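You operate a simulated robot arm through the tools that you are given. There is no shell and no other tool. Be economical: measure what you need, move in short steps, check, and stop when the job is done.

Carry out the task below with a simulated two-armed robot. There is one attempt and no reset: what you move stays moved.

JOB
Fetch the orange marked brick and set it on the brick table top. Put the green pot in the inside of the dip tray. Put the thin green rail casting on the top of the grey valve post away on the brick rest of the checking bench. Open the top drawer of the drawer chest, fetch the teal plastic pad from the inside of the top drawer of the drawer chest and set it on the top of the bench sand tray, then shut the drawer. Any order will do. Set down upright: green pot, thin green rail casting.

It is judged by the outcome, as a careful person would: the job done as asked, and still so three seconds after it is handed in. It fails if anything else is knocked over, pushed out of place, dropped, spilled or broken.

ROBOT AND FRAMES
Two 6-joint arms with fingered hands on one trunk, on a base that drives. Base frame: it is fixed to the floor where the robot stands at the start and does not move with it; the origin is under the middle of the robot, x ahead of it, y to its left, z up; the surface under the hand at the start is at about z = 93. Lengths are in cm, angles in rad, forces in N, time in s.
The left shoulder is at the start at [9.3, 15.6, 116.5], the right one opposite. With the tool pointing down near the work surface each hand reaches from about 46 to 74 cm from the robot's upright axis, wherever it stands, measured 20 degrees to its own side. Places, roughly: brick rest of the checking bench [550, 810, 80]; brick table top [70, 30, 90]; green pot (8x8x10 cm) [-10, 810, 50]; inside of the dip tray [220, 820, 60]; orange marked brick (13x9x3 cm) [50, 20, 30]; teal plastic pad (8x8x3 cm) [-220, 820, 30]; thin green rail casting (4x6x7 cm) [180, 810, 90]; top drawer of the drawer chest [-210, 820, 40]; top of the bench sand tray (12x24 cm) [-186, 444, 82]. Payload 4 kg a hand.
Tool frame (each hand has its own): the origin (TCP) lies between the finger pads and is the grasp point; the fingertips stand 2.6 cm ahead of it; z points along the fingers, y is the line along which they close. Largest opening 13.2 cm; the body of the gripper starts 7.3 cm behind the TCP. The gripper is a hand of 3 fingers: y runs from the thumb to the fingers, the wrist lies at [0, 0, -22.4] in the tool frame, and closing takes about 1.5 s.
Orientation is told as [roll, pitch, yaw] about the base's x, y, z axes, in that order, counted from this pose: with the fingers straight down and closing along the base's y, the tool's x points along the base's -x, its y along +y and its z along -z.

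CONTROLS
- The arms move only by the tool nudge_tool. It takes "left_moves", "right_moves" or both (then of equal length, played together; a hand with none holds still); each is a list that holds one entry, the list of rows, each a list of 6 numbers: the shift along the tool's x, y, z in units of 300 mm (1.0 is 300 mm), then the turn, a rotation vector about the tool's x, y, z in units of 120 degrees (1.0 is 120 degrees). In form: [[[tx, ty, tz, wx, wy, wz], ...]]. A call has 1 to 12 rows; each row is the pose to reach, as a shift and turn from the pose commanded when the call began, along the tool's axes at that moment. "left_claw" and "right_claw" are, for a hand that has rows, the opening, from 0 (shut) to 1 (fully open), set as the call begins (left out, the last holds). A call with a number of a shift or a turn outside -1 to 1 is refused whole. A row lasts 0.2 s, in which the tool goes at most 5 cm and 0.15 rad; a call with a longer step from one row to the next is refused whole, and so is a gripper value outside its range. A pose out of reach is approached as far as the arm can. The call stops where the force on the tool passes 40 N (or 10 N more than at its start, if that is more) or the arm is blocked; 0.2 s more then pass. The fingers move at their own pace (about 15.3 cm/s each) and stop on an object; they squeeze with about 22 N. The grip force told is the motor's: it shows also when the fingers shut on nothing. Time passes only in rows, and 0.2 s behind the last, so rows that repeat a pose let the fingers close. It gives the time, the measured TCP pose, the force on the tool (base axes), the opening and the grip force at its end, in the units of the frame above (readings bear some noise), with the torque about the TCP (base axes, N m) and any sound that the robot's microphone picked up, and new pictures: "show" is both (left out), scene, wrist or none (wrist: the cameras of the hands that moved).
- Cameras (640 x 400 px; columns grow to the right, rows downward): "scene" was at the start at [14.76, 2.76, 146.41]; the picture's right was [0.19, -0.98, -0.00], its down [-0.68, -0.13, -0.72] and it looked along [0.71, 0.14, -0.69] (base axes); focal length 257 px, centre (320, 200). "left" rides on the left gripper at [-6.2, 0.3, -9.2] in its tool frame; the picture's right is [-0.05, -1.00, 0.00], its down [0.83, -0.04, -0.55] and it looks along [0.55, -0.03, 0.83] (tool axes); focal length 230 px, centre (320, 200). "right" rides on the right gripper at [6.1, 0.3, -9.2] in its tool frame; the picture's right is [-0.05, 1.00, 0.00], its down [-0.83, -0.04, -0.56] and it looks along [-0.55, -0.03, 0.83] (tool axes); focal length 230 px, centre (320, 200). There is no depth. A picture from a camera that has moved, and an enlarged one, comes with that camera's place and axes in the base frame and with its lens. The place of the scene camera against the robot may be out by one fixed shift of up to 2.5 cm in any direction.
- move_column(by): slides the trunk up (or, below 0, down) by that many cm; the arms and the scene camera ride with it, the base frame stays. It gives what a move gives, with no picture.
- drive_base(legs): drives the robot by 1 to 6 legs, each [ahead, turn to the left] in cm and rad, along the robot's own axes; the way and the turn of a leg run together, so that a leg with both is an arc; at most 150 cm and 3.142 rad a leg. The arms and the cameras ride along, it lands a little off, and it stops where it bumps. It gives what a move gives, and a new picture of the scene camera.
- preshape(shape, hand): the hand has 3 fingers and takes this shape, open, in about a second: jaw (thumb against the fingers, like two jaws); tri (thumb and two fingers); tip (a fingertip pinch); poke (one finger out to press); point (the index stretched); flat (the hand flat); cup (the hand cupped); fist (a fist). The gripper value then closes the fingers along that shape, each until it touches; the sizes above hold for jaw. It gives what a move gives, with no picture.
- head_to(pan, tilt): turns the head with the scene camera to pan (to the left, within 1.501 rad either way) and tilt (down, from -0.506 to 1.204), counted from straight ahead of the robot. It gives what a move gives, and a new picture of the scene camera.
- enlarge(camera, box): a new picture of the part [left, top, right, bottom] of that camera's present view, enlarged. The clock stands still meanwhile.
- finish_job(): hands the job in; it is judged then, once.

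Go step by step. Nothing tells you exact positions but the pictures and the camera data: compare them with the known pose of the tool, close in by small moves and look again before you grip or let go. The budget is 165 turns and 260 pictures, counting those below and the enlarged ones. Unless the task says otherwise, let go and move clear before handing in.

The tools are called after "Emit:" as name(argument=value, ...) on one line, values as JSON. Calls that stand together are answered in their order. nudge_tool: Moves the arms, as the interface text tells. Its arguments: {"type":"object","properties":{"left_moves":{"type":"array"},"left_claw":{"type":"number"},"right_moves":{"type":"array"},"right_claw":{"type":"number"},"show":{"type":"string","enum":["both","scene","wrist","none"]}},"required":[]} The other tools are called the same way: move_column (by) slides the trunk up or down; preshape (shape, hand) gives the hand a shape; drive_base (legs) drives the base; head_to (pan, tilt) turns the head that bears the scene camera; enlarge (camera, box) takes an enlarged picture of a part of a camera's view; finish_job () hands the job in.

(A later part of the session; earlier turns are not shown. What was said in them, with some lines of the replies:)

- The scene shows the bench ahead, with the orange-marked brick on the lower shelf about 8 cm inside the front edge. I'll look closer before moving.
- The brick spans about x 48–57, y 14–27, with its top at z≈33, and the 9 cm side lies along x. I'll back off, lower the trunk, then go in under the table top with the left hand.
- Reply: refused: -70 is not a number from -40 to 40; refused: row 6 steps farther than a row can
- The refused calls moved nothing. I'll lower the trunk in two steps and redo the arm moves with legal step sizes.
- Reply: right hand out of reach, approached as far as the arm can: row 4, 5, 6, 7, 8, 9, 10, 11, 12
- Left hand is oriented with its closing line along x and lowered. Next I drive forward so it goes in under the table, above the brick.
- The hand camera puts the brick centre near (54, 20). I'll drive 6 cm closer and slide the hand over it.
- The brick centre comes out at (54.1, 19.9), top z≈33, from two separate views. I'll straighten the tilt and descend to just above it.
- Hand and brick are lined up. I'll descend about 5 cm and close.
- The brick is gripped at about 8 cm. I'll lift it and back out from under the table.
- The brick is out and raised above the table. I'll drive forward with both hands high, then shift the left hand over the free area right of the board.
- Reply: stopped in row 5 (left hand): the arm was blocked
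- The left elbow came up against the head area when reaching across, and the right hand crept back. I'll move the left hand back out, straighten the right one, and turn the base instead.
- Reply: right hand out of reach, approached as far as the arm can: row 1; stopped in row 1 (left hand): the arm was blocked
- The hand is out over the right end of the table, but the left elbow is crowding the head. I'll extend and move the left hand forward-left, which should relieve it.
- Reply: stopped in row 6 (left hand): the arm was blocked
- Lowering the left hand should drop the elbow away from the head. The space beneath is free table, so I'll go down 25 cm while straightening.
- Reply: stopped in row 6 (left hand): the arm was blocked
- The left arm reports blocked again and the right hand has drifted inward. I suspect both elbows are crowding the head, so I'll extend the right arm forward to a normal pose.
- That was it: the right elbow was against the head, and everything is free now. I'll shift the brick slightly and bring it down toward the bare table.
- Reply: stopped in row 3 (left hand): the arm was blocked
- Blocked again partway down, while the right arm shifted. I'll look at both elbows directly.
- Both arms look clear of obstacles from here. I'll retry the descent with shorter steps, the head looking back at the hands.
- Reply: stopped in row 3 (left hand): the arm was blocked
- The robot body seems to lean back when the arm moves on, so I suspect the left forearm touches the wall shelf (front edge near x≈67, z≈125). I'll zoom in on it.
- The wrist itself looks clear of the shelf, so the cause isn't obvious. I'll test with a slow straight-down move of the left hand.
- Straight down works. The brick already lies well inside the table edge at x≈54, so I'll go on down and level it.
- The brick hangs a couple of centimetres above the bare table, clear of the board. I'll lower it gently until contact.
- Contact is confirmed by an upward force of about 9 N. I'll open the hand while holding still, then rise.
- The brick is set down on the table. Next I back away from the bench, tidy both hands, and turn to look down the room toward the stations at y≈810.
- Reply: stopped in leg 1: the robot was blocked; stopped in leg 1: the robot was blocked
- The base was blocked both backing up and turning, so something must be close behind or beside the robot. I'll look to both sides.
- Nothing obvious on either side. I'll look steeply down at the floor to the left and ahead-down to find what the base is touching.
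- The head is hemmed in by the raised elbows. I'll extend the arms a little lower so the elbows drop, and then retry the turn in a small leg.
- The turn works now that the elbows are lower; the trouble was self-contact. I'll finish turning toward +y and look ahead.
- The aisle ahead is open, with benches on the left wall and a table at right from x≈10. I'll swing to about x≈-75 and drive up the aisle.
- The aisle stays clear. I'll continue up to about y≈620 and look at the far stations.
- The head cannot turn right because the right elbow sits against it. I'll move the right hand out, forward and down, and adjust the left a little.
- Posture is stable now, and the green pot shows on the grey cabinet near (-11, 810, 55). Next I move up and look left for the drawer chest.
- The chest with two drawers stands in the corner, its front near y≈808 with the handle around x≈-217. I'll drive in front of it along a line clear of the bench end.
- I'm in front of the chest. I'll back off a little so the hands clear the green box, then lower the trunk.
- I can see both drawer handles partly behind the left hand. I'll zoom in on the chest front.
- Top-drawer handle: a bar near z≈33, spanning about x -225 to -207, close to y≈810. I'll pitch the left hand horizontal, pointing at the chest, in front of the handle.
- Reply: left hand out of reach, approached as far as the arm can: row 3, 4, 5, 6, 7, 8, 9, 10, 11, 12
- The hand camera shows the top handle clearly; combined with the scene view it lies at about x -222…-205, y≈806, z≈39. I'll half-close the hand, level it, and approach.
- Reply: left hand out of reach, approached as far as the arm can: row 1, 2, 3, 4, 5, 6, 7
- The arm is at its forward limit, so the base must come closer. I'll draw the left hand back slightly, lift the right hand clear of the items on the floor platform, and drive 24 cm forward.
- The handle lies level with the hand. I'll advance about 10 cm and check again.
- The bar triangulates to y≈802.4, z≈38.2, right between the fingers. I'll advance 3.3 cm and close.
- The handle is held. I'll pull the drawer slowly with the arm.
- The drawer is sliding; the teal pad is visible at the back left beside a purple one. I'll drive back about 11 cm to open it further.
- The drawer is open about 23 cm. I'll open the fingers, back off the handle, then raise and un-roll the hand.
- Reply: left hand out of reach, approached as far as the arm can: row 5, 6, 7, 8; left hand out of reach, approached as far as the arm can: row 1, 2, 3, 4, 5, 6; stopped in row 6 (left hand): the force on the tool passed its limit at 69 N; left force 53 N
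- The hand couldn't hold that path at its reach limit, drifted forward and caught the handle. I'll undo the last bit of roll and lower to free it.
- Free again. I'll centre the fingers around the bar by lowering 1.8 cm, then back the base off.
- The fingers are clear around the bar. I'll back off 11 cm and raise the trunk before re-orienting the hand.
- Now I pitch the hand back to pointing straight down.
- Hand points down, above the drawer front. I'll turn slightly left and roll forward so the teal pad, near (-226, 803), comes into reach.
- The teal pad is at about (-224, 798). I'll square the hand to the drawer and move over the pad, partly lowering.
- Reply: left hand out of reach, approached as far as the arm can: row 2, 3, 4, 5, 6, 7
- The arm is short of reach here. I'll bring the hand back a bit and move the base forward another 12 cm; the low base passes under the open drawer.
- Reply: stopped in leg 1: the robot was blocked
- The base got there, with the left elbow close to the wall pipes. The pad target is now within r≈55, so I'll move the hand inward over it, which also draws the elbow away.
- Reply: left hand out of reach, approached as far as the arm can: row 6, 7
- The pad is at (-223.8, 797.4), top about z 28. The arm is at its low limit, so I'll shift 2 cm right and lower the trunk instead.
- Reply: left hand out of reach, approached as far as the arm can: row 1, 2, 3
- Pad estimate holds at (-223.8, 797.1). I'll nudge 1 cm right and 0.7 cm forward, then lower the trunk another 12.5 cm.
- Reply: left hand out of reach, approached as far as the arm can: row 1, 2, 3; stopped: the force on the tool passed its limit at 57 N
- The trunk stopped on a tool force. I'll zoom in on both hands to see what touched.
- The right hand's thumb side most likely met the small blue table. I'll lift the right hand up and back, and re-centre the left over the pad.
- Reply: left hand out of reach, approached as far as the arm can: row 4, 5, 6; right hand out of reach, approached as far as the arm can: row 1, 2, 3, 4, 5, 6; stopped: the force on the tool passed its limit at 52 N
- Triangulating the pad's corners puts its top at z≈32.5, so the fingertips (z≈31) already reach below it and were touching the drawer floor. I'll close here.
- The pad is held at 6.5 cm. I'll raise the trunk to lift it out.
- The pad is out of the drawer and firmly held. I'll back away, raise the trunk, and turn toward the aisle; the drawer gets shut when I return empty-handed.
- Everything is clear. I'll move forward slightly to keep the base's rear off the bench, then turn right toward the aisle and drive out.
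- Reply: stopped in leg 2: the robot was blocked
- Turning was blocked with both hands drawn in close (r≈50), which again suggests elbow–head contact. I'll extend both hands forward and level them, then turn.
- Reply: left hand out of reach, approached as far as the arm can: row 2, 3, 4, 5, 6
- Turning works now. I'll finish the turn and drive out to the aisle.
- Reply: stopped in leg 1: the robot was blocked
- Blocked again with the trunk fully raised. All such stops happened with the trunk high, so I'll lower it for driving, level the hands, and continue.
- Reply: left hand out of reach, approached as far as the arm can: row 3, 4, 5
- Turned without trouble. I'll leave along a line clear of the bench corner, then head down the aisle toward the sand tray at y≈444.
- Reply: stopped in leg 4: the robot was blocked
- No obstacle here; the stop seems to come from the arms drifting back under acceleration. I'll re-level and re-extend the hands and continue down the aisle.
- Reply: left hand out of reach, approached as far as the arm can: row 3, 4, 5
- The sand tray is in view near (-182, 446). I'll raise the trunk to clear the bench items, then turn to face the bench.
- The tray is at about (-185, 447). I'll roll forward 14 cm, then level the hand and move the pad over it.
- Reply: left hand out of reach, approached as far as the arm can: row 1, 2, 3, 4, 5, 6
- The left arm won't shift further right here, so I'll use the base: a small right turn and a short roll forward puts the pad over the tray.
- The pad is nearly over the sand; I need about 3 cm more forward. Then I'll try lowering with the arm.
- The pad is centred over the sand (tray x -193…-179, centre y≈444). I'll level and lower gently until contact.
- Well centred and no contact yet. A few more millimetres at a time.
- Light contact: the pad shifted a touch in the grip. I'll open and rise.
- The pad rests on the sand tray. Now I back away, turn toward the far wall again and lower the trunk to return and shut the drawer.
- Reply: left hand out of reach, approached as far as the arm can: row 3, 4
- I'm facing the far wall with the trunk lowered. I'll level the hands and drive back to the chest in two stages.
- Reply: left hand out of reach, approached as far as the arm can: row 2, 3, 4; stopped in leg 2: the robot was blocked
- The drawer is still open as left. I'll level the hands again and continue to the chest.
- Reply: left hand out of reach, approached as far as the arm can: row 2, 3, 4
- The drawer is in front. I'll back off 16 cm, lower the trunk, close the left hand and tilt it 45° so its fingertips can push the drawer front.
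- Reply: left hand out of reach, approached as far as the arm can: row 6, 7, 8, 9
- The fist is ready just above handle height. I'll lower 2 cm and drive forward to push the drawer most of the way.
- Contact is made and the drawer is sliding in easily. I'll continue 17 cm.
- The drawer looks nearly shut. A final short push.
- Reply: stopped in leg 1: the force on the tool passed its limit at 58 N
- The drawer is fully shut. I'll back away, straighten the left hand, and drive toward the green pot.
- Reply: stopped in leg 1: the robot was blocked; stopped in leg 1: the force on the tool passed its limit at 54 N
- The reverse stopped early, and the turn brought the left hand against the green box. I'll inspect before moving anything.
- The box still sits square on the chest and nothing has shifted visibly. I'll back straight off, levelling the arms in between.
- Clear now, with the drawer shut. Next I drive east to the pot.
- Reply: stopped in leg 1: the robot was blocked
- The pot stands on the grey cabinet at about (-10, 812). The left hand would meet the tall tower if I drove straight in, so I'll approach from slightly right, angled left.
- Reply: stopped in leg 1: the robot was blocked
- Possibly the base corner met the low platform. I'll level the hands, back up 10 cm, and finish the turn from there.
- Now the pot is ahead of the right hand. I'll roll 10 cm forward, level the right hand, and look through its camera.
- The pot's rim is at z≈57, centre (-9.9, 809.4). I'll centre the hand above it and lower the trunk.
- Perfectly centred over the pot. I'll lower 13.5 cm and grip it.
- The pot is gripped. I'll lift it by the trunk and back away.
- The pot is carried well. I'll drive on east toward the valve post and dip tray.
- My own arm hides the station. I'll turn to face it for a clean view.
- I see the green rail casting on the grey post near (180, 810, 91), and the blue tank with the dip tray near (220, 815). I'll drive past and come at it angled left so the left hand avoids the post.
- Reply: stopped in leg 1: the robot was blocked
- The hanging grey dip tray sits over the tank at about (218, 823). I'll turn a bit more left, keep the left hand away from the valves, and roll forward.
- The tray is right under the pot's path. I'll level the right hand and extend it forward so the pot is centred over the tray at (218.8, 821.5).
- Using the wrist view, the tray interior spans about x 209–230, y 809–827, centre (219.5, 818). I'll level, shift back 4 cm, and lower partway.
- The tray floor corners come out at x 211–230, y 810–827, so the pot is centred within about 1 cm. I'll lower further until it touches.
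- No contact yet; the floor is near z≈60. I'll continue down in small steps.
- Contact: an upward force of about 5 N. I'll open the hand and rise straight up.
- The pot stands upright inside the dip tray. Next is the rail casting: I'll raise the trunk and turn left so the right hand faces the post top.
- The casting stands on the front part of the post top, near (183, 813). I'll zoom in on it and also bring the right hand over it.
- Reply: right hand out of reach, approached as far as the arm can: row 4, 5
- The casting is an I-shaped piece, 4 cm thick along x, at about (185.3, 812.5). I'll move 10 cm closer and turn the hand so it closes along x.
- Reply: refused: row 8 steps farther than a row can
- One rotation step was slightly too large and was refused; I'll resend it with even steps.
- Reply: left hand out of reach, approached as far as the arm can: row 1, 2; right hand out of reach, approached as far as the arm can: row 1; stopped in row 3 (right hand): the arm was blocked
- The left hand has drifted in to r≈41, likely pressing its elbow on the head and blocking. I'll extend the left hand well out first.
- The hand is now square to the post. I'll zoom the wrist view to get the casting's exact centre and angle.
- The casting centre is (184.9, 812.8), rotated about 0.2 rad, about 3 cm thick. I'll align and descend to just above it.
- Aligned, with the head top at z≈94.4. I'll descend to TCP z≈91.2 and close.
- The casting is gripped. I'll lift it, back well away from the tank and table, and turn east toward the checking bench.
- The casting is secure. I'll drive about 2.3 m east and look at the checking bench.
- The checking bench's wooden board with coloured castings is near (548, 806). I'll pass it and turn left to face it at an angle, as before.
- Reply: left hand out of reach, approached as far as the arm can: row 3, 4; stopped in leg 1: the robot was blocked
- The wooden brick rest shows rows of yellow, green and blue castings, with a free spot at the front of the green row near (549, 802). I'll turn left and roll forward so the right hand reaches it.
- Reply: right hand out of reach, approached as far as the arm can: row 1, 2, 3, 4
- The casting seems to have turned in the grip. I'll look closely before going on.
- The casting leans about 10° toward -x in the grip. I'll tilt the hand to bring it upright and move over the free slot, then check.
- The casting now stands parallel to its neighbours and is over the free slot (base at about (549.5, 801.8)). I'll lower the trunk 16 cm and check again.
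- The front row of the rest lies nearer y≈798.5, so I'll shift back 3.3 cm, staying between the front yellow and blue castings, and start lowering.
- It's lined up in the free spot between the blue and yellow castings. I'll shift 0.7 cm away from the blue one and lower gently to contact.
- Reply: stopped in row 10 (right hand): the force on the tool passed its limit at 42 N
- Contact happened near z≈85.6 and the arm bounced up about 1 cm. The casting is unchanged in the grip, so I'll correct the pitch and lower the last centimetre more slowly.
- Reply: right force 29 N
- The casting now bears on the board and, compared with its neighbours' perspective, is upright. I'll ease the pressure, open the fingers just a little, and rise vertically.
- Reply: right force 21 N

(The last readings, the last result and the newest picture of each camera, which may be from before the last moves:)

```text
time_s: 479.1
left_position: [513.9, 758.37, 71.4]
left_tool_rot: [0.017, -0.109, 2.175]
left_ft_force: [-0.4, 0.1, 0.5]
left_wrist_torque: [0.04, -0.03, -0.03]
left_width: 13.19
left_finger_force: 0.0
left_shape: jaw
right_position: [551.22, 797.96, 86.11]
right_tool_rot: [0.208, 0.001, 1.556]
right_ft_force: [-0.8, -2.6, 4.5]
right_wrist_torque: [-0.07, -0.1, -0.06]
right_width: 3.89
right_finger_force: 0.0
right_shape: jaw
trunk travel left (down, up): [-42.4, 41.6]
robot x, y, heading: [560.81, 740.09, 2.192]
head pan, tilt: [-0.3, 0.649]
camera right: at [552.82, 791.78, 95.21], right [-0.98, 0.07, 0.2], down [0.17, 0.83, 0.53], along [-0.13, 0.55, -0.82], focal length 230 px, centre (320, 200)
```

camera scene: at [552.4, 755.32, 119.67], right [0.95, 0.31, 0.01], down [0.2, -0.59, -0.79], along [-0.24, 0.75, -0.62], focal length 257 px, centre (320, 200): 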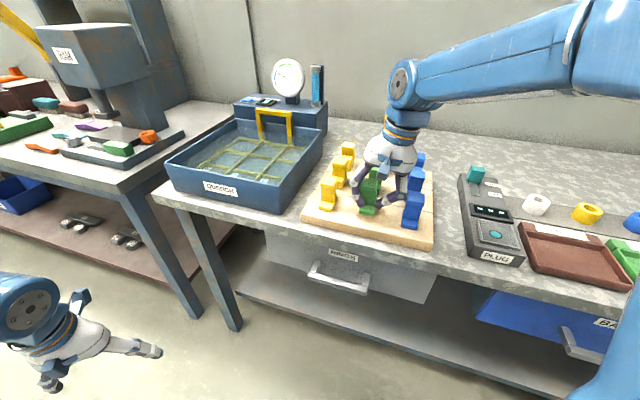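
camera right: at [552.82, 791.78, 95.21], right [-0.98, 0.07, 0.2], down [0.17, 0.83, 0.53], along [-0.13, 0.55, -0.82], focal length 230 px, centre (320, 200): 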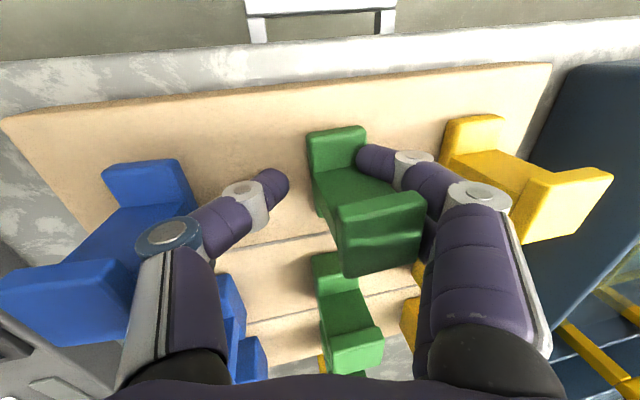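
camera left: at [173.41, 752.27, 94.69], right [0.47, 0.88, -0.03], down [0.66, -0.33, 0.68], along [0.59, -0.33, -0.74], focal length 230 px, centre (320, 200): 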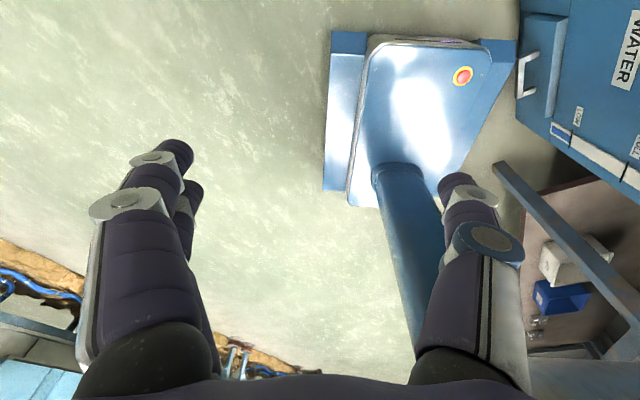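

The casting stands, but the two fingers still touch its side. I'll shift the hand 0.6 cm toward them so both sides are clear, and look.

Emit:
nudge_tool(right_moves=[[[0, 0.01, 0, 0, 0, 0], [0, 0.02, 0, 0, 0, 0], [0, 0.02, 0, 0, 0, 0], [0, 0.02, 0, 0, 0, 0]]], show="both")

```text
time_s: 480.1
left_position: [513.87, 758.37, 71.28]
left_tool_rot: [0.018, -0.109, 2.178]
left_ft_force: [-0.4, -0.3, 0.5]
left_wrist_torque: [0.03, 0.0, -0.01]
left_width: 13.22
left_finger_force: 0.0
left_shape: jaw
right_position: [550.61, 797.95, 86.42]
right_tool_rot: [0.206, 0.003, 1.557]
right_ft_force: [0.0, -0.3, -1.6]
right_wrist_torque: [0.0, -0.06, 0.02]
right_width: 4.1
right_finger_force: 0.1
right_shape: jaw
trunk travel left (down, up): [-42.4, 41.6]
robot x, y, heading: [560.67, 739.91, 2.191]
head pan, tilt: [-0.3, 0.649]
camera scene: at [552.39, 755.33, 119.66], right [0.95, 0.31, 0.01], down [0.2, -0.59, -0.79], along [-0.24, 0.75, -0.62], focal length 257 px, centre (320, 200)
camera right: at [552.16, 791.84, 95.39], right [-0.98, 0.07, 0.2], down [0.17, 0.83, 0.53], along [-0.13, 0.55, -0.82], focal length 230 px, centre (320, 200)
```

scene: 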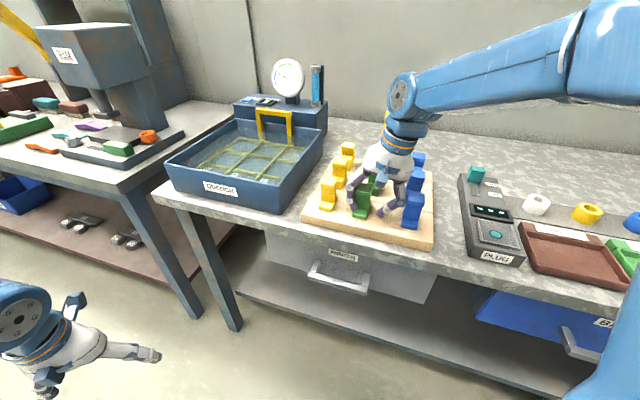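
right: 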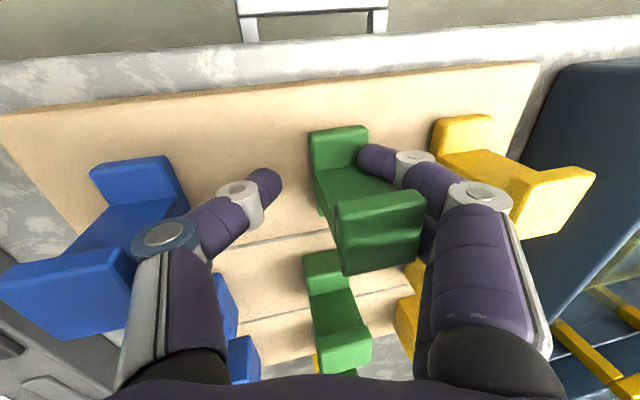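

The casting appears to have moved with the hand, so a finger may still be holding it. I'll open a little more in place and look again.

Emit:
nudge_tool(right_moves=[[[0, 0, 0, 0, 0, 0], [0, 0, 0, 0, 0, 0], [0, 0, 0, 0, 0, 0], [0, 0, 0, 0, 0, 0], [0, 0, 0, 0, 0, 0]]], right_claw=0.43, show="wrist")

Emit:
enlarge(camera="scene", box=[300, 130, 450, 250])

```text
time_s: 481.3
left_position: [514.02, 758.37, 71.37]
left_tool_rot: [0.018, -0.11, 2.176]
left_ft_force: [-0.9, 0.3, 0.2]
left_wrist_torque: [0.02, 0.02, -0.01]
left_width: 13.19
left_finger_force: 0.0
left_shape: jaw
right_position: [550.6, 798.05, 86.43]
right_tool_rot: [0.207, 0.002, 1.557]
right_ft_force: [-1.0, 1.6, 2.2]
right_wrist_torque: [0.03, -0.12, 0.01]
right_width: 5.46
right_finger_force: 0.0
right_shape: jaw
trunk travel left (down, up): [-42.4, 41.6]
robot x, y, heading: [560.76, 740.09, 2.191]
head pan, tilt: [-0.3, 0.649]
camera right: at [552.15, 791.83, 95.44], right [-0.98, 0.07, 0.2], down [0.17, 0.83, 0.53], along [-0.13, 0.56, -0.82], focal length 230 px, centre (320, 200)
```

right: 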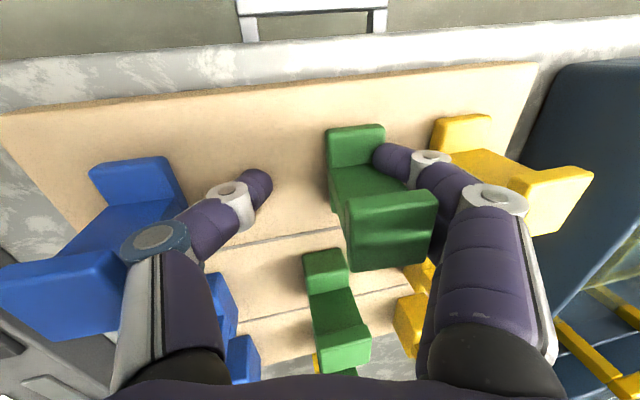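

```text
3.33 times, centred on (375, 190) of scene
camera zoom: at [552.38, 755.31, 119.67], right [0.95, 0.31, 0.01], down [0.2, -0.59, -0.79], along [-0.24, 0.75, -0.62], focal length 857 px, centre (137, 233)
```

zoom: 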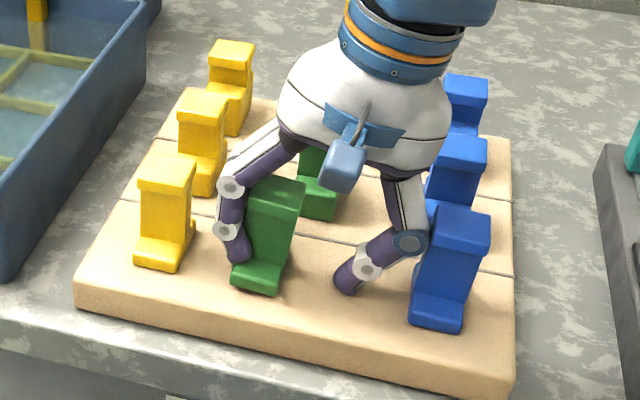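

The casting is standing but follows the finger faces, which are tilted with the hand. I'll rotate the hand back to vertical about the casting's base so it settles flat.

Emit:
nudge_tool(right_moves=[[[0, 0.004, -0.001, 0.016, 0, 0], [0, 0.009, -0.003, 0.033, 0, 0], [0, 0.013, -0.005, 0.049, 0, 0], [0, 0.017, -0.006, 0.066, 0, 0], [0, 0.022, -0.008, 0.082, 0, 0], [0, 0.026, -0.01, 0.098, 0, 0], [0, 0.026, -0.01, 0.098, 0, 0], [0, 0.026, -0.01, 0.098, 0, 0]]], show="wrist")

Emit:
enlarge(camera="scene", box=[300, 130, 450, 250])

```text
time_s: 483.1
left_position: [514.0, 758.32, 71.3]
left_tool_rot: [0.018, -0.109, 2.178]
left_ft_force: [-0.2, -0.6, -0.5]
left_wrist_torque: [0.01, -0.02, -0.02]
left_width: 13.2
left_finger_force: 0.0
left_shape: jaw
right_position: [549.89, 797.93, 86.82]
right_tool_rot: [0.001, 0.0, 1.558]
right_ft_force: [-0.1, 0.1, -1.3]
right_wrist_torque: [0.03, -0.02, 0.01]
right_width: 5.67
right_finger_force: 0.1
right_shape: jaw
trunk travel left (down, up): [-42.4, 41.6]
robot x, y, heading: [560.43, 739.96, 2.194]
head pan, tilt: [-0.3, 0.649]
camera right: at [549.54, 791.81, 96.07], right [-1.0, 0.07, 0.0], down [0.06, 0.83, 0.55], along [0.04, 0.55, -0.83], focal length 230 px, centre (320, 200)
```

right: 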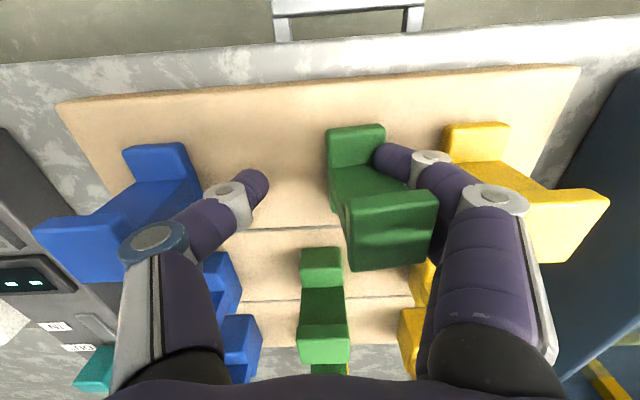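

```text
3.33 times, centred on (375, 190) of scene
camera zoom: at [552.38, 755.34, 119.66], right [0.95, 0.31, 0.01], down [0.2, -0.59, -0.79], along [-0.24, 0.75, -0.62], focal length 857 px, centre (137, 233)
```

zoom: 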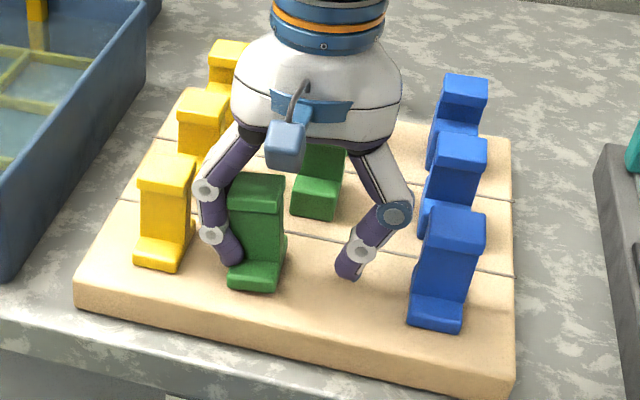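

The casting moves rigidly with the hand: its web seems wedged between the two fingers. The hand is central between blue and yellow, so I'll set the casting down square and then spread the fingers with a shape change, which should free it.

Emit:
nudge_tool(right_moves=[[[0, -0.005, 0.004, -0.012, 0, 0], [0, -0.01, 0.01, -0.024, 0, 0], [0, -0.01, 0.016, -0.024, 0, 0], [0, -0.01, 0.022, -0.024, 0, 0], [0, -0.01, 0.027, -0.024, 0, 0], [0, -0.01, 0.031, -0.024, 0, 0], [0, -0.01, 0.034, -0.024, 0, 0], [0, -0.01, 0.034, -0.024, 0, 0]]], show="none")

Emit:
enlarge(camera="scene", box=[310, 150, 420, 240])

```text
time_s: 484.6
left_position: [515.01, 757.45, 72.15]
left_tool_rot: [0.019, -0.128, 2.174]
left_ft_force: [0.4, -0.5, 0.3]
left_wrist_torque: [-0.02, -0.02, 0.0]
left_width: 13.2
left_finger_force: 0.1
left_shape: jaw
right_position: [551.24, 796.71, 87.05]
right_tool_rot: [0.073, -0.022, 1.554]
right_ft_force: [0.0, -0.1, -0.5]
right_wrist_torque: [0.02, -0.02, 0.01]
right_width: 5.71
right_finger_force: 0.1
right_shape: jaw
trunk travel left (down, up): [-42.4, 41.6]
robot x, y, heading: [560.85, 740.13, 2.19]
head pan, tilt: [-0.3, 0.649]
stopped in row 7 (right hand): the force on the tool passed its limit at 41 N (the readings are from after the stop); the commanded pose is now the measured one
```

```text
4.44 times, centred on (365, 195) of scene
camera zoom: at [552.6, 755.11, 119.63], right [0.95, 0.31, 0.0], down [0.2, -0.58, -0.79], along [-0.24, 0.75, -0.62], focal length 1142 px, centre (120, 222)
```

zoom: 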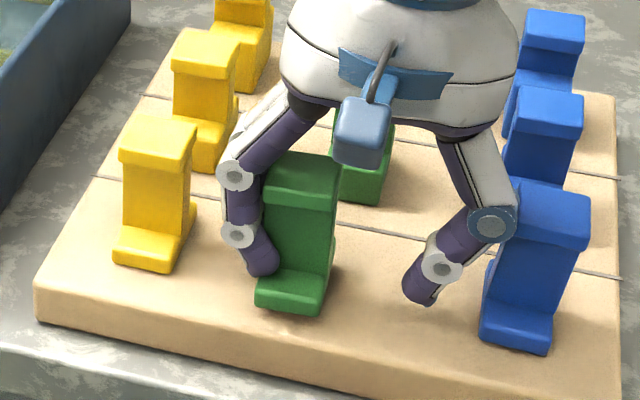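

A bump occurred again, but the casting now looks seated on the board and the tool feels nearly unloaded. I'll raise the hand 1 cm to see whether it lets go.

Emit:
nudge_tool(right_moves=[[[0, 0.001, -0.01, 0, 0, 0], [0, 0.002, -0.02, 0, 0, 0], [0, 0.003, -0.033, 0, 0, 0], [0, 0.003, -0.033, 0, 0, 0]]], show="wrist")

Emit:
enlarge(camera="scene", box=[310, 150, 420, 240])

```text
time_s: 485.6
left_position: [514.81, 757.66, 72.12]
left_tool_rot: [0.019, -0.126, 2.174]
left_ft_force: [-0.7, 0.0, -0.2]
left_wrist_torque: [-0.01, 0.01, 0.01]
left_width: 13.18
left_finger_force: 0.1
left_shape: jaw
right_position: [550.88, 796.99, 88.02]
right_tool_rot: [0.069, -0.021, 1.555]
right_ft_force: [0.6, -0.4, -1.9]
right_wrist_torque: [0.03, -0.07, 0.03]
right_width: 5.69
right_finger_force: 0.1
right_shape: jaw
trunk travel left (down, up): [-42.4, 41.6]
robot x, y, heading: [560.71, 739.79, 2.19]
head pan, tilt: [-0.3, 0.649]
camera right: at [551.16, 790.66, 97.06], right [-1.0, 0.07, 0.07], down [0.09, 0.82, 0.57], along [-0.02, 0.57, -0.82], focal length 230 px, centre (320, 200)
```

right: 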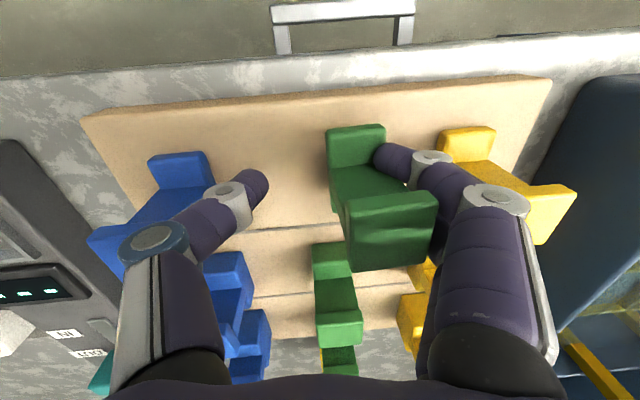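

```text
4.44 times, centred on (365, 195) of scene
camera zoom: at [552.4, 755.34, 119.67], right [0.95, 0.31, 0.01], down [0.2, -0.59, -0.79], along [-0.24, 0.75, -0.62], focal length 1142 px, centre (120, 222)
```

zoom: 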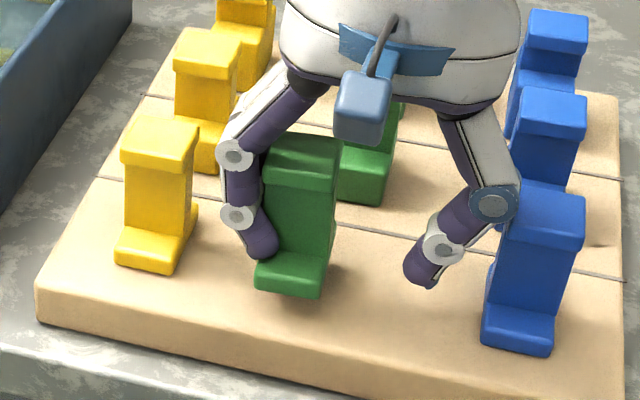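

It is still attached. I'll re-centre between the neighbours, set it lightly on the board, and then change the hand shape to spread the fingers.

Emit:
nudge_tool(right_moves=[[[-0.015, 0.01, 0, 0, 0.005, 0], [-0.03, 0.02, 0.01, 0, 0.01, 0], [-0.03, 0.02, 0.022, 0, 0.01, 0], [-0.03, 0.019, 0.034, 0, 0.01, 0], [-0.03, 0.018, 0.044, 0, 0.01, 0], [-0.03, 0.018, 0.05, 0, 0.01, 0], [-0.03, 0.018, 0.054, 0, 0.01, 0]]], show="none")

Emit:
preshape(shape="tri", hand="right")

Emit:
enlarge(camera="scene", box=[310, 150, 420, 240])

Emit:
enlarge(camera="right", box=[0, 0, 640, 400])

```text
time_s: 487.2
left_position: [514.82, 757.58, 72.23]
left_tool_rot: [0.017, -0.126, 2.173]
left_ft_force: [-0.2, -0.2, 0.0]
left_wrist_torque: [0.0, 0.0, -0.01]
left_width: 13.2
left_finger_force: 0.1
left_shape: jaw
right_position: [550.16, 797.98, 86.45]
right_tool_rot: [0.07, 0.002, 1.557]
right_ft_force: [-0.2, -1.0, 4.9]
right_wrist_torque: [-0.04, 0.2, 0.03]
right_width: 5.68
right_finger_force: 0.1
right_shape: jaw
trunk travel left (down, up): [-42.4, 41.6]
robot x, y, heading: [560.49, 739.57, 2.189]
head pan, tilt: [-0.3, 0.649]
```

```text
time_s: 488.1
left_position: [514.85, 757.62, 72.02]
left_tool_rot: [0.019, -0.125, 2.174]
left_ft_force: [0.0, -0.3, -0.4]
left_wrist_torque: [0.01, -0.02, 0.02]
left_width: 13.22
left_finger_force: 0.0
left_shape: jaw
right_position: [550.2, 798.01, 86.33]
right_tool_rot: [0.069, 0.002, 1.556]
right_ft_force: [-0.2, 0.2, 0.5]
right_wrist_torque: [0.0, 0.0, 0.01]
right_width: 13.19
right_finger_force: 0.1
right_shape: tri
trunk travel left (down, up): [-42.4, 41.6]
robot x, y, heading: [560.89, 739.9, 2.194]
head pan, tilt: [-0.3, 0.649]
```

```text
4.44 times, centred on (365, 195) of scene
camera zoom: at [552.39, 755.33, 119.66], right [0.95, 0.31, 0.01], down [0.2, -0.59, -0.79], along [-0.24, 0.75, -0.62], focal length 1142 px, centre (120, 222)
```

zoom: 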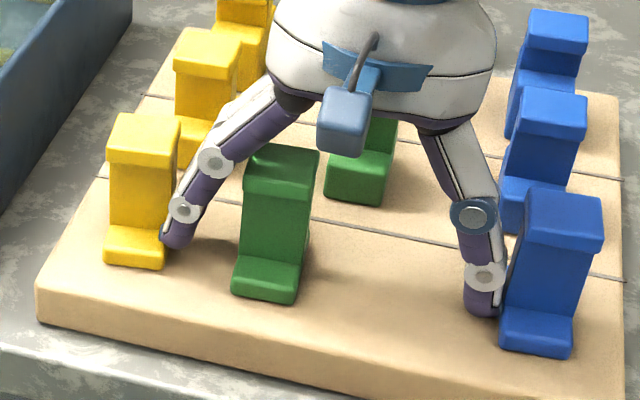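

```text
1.00 times, centred on (320, 200) of right (not enlarged: the box is as wide or as high as the picture)
camera zoom: at [550.48, 791.8, 95.6], right [-1.0, 0.07, 0.07], down [0.09, 0.83, 0.55], along [-0.02, 0.55, -0.83], focal length 230 px, centre (320, 200)
```

zoom: 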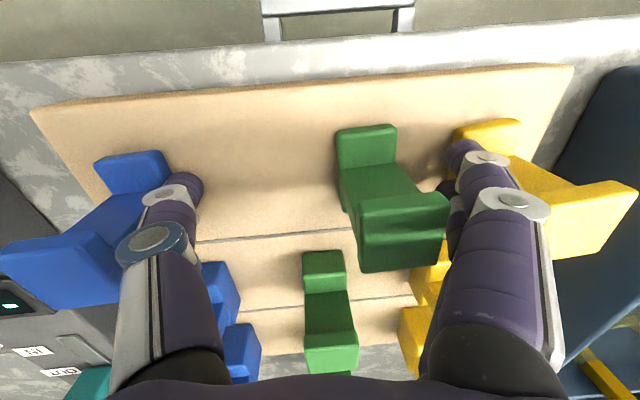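

Freed: the casting stands upright on its own on the rest. I'll draw the fingers in slightly so they don't rub the neighbours, then rise straight up.

Emit:
nudge_tool(right_moves=[[[0, 0, 0, 0, 0, 0], [0, 0, 0, 0, 0, 0], [0, 0, 0, 0, 0, 0], [0, 0.002, -0.03, 0, 0, 0], [0, 0.004, -0.06, 0, 0, 0], [0, 0.008, -0.12, 0, 0, 0], [0, 0.012, -0.18, 0, 0, 0], [0, 0.018, -0.26, 0, 0, 0], [0, 0.024, -0.36, 0, 0, 0], [0, 0.03, -0.45, 0, 0, 0], [0, 0.035, -0.52, 0, 0, 0], [0, 0.035, -0.52, 0, 0, 0]]], right_claw=0.92, show="wrist")

Emit:
enlarge(camera="scene", box=[300, 130, 450, 250])

```text
time_s: 490.7
left_position: [514.77, 757.57, 72.11]
left_tool_rot: [0.021, -0.126, 2.175]
left_ft_force: [-0.3, -0.1, 0.6]
left_wrist_torque: [0.04, 0.0, -0.02]
left_width: 13.21
left_finger_force: 0.1
left_shape: jaw
right_position: [550.34, 798.07, 101.99]
right_tool_rot: [0.069, 0.002, 1.558]
right_ft_force: [-1.0, -1.4, 0.3]
right_wrist_torque: [-0.02, -0.02, 0.0]
right_width: 12.16
right_finger_force: 0.1
right_shape: tri
trunk travel left (down, up): [-42.4, 41.6]
robot x, y, heading: [560.95, 739.84, 2.187]
head pan, tilt: [-0.3, 0.649]
camera right: at [550.57, 791.85, 111.12], right [-1.0, 0.07, 0.07], down [0.09, 0.83, 0.55], along [-0.02, 0.55, -0.83], focal length 230 px, centre (320, 200)
```

right: 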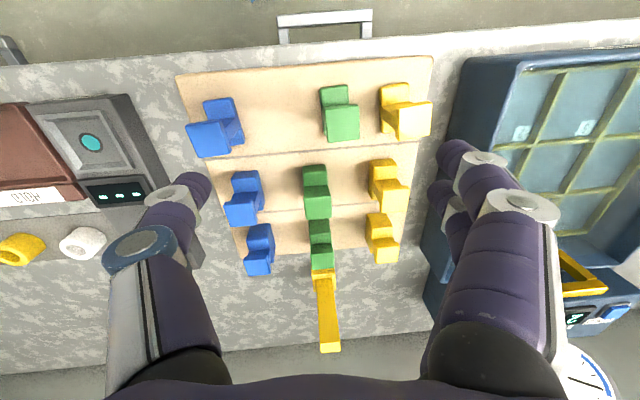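

```text
3.33 times, centred on (375, 190) of scene
camera zoom: at [552.4, 755.34, 119.67], right [0.95, 0.31, 0.01], down [0.2, -0.59, -0.79], along [-0.24, 0.75, -0.62], focal length 857 px, centre (137, 233)
```

zoom: 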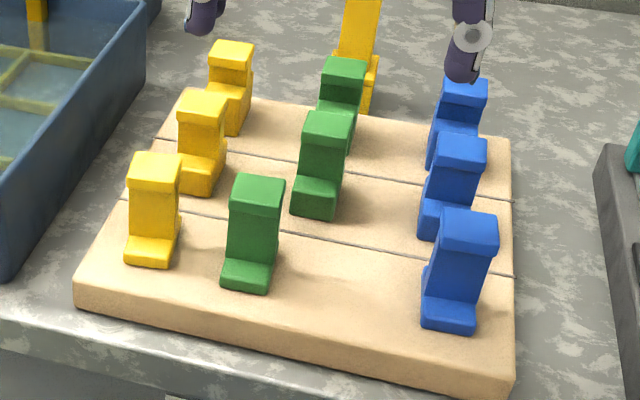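

All castings are standing, with the green one upright on the brick rest. I'll back the hand clear of the bench, then hand in.

Emit:
drive_base(legs=[[-25, 0]])

```text
time_s: 492.6
left_position: [529.94, 736.17, 72.26]
left_tool_rot: [0.02, -0.127, 2.182]
left_ft_force: [-0.5, 0.3, 0.4]
left_wrist_torque: [-0.04, -0.02, -0.02]
left_width: 13.21
left_finger_force: 0.1
left_shape: jaw
right_position: [565.09, 776.8, 101.86]
right_tool_rot: [0.069, -0.001, 1.564]
right_ft_force: [-0.2, 0.0, -0.1]
right_wrist_torque: [0.01, 0.02, 0.01]
right_width: 12.15
right_finger_force: 0.0
right_shape: tri
trunk travel left (down, up): [-42.4, 41.6]
robot x, y, heading: [575.78, 719.12, 2.197]
head pan, tilt: [-0.3, 0.649]
camera scene: at [567.44, 734.13, 119.68], right [0.95, 0.32, 0.01], down [0.2, -0.58, -0.79], along [-0.25, 0.75, -0.62], focal length 257 px, centre (320, 200)
```

scene: 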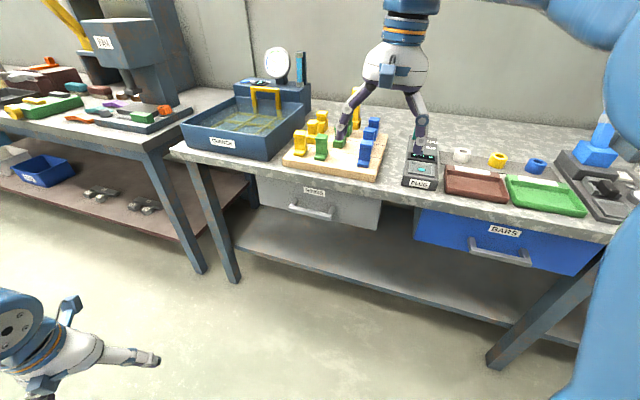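

Both hands are empty and clear. The brick, pot, casting and pad are all in place and the drawer is shut, so I'm handing in.

Emit:
finish_job()

```text
The job is handed in.
```

I handed the job in with all four parts done. The orange marked brick is on the brick table top, and the green pot stands upright in the dip tray. The rail casting stands upright on the brick rest. The teal pad is on the bench sand tray, and the drawer is shut.

Two things may count against it. While freeing the casting, the fingers pushed the yellow and blue castings beside it about half a centimetre; both are still standing. The left hand also bumped the green box on the drawer chest, and in the pictures the box had not visibly moved.
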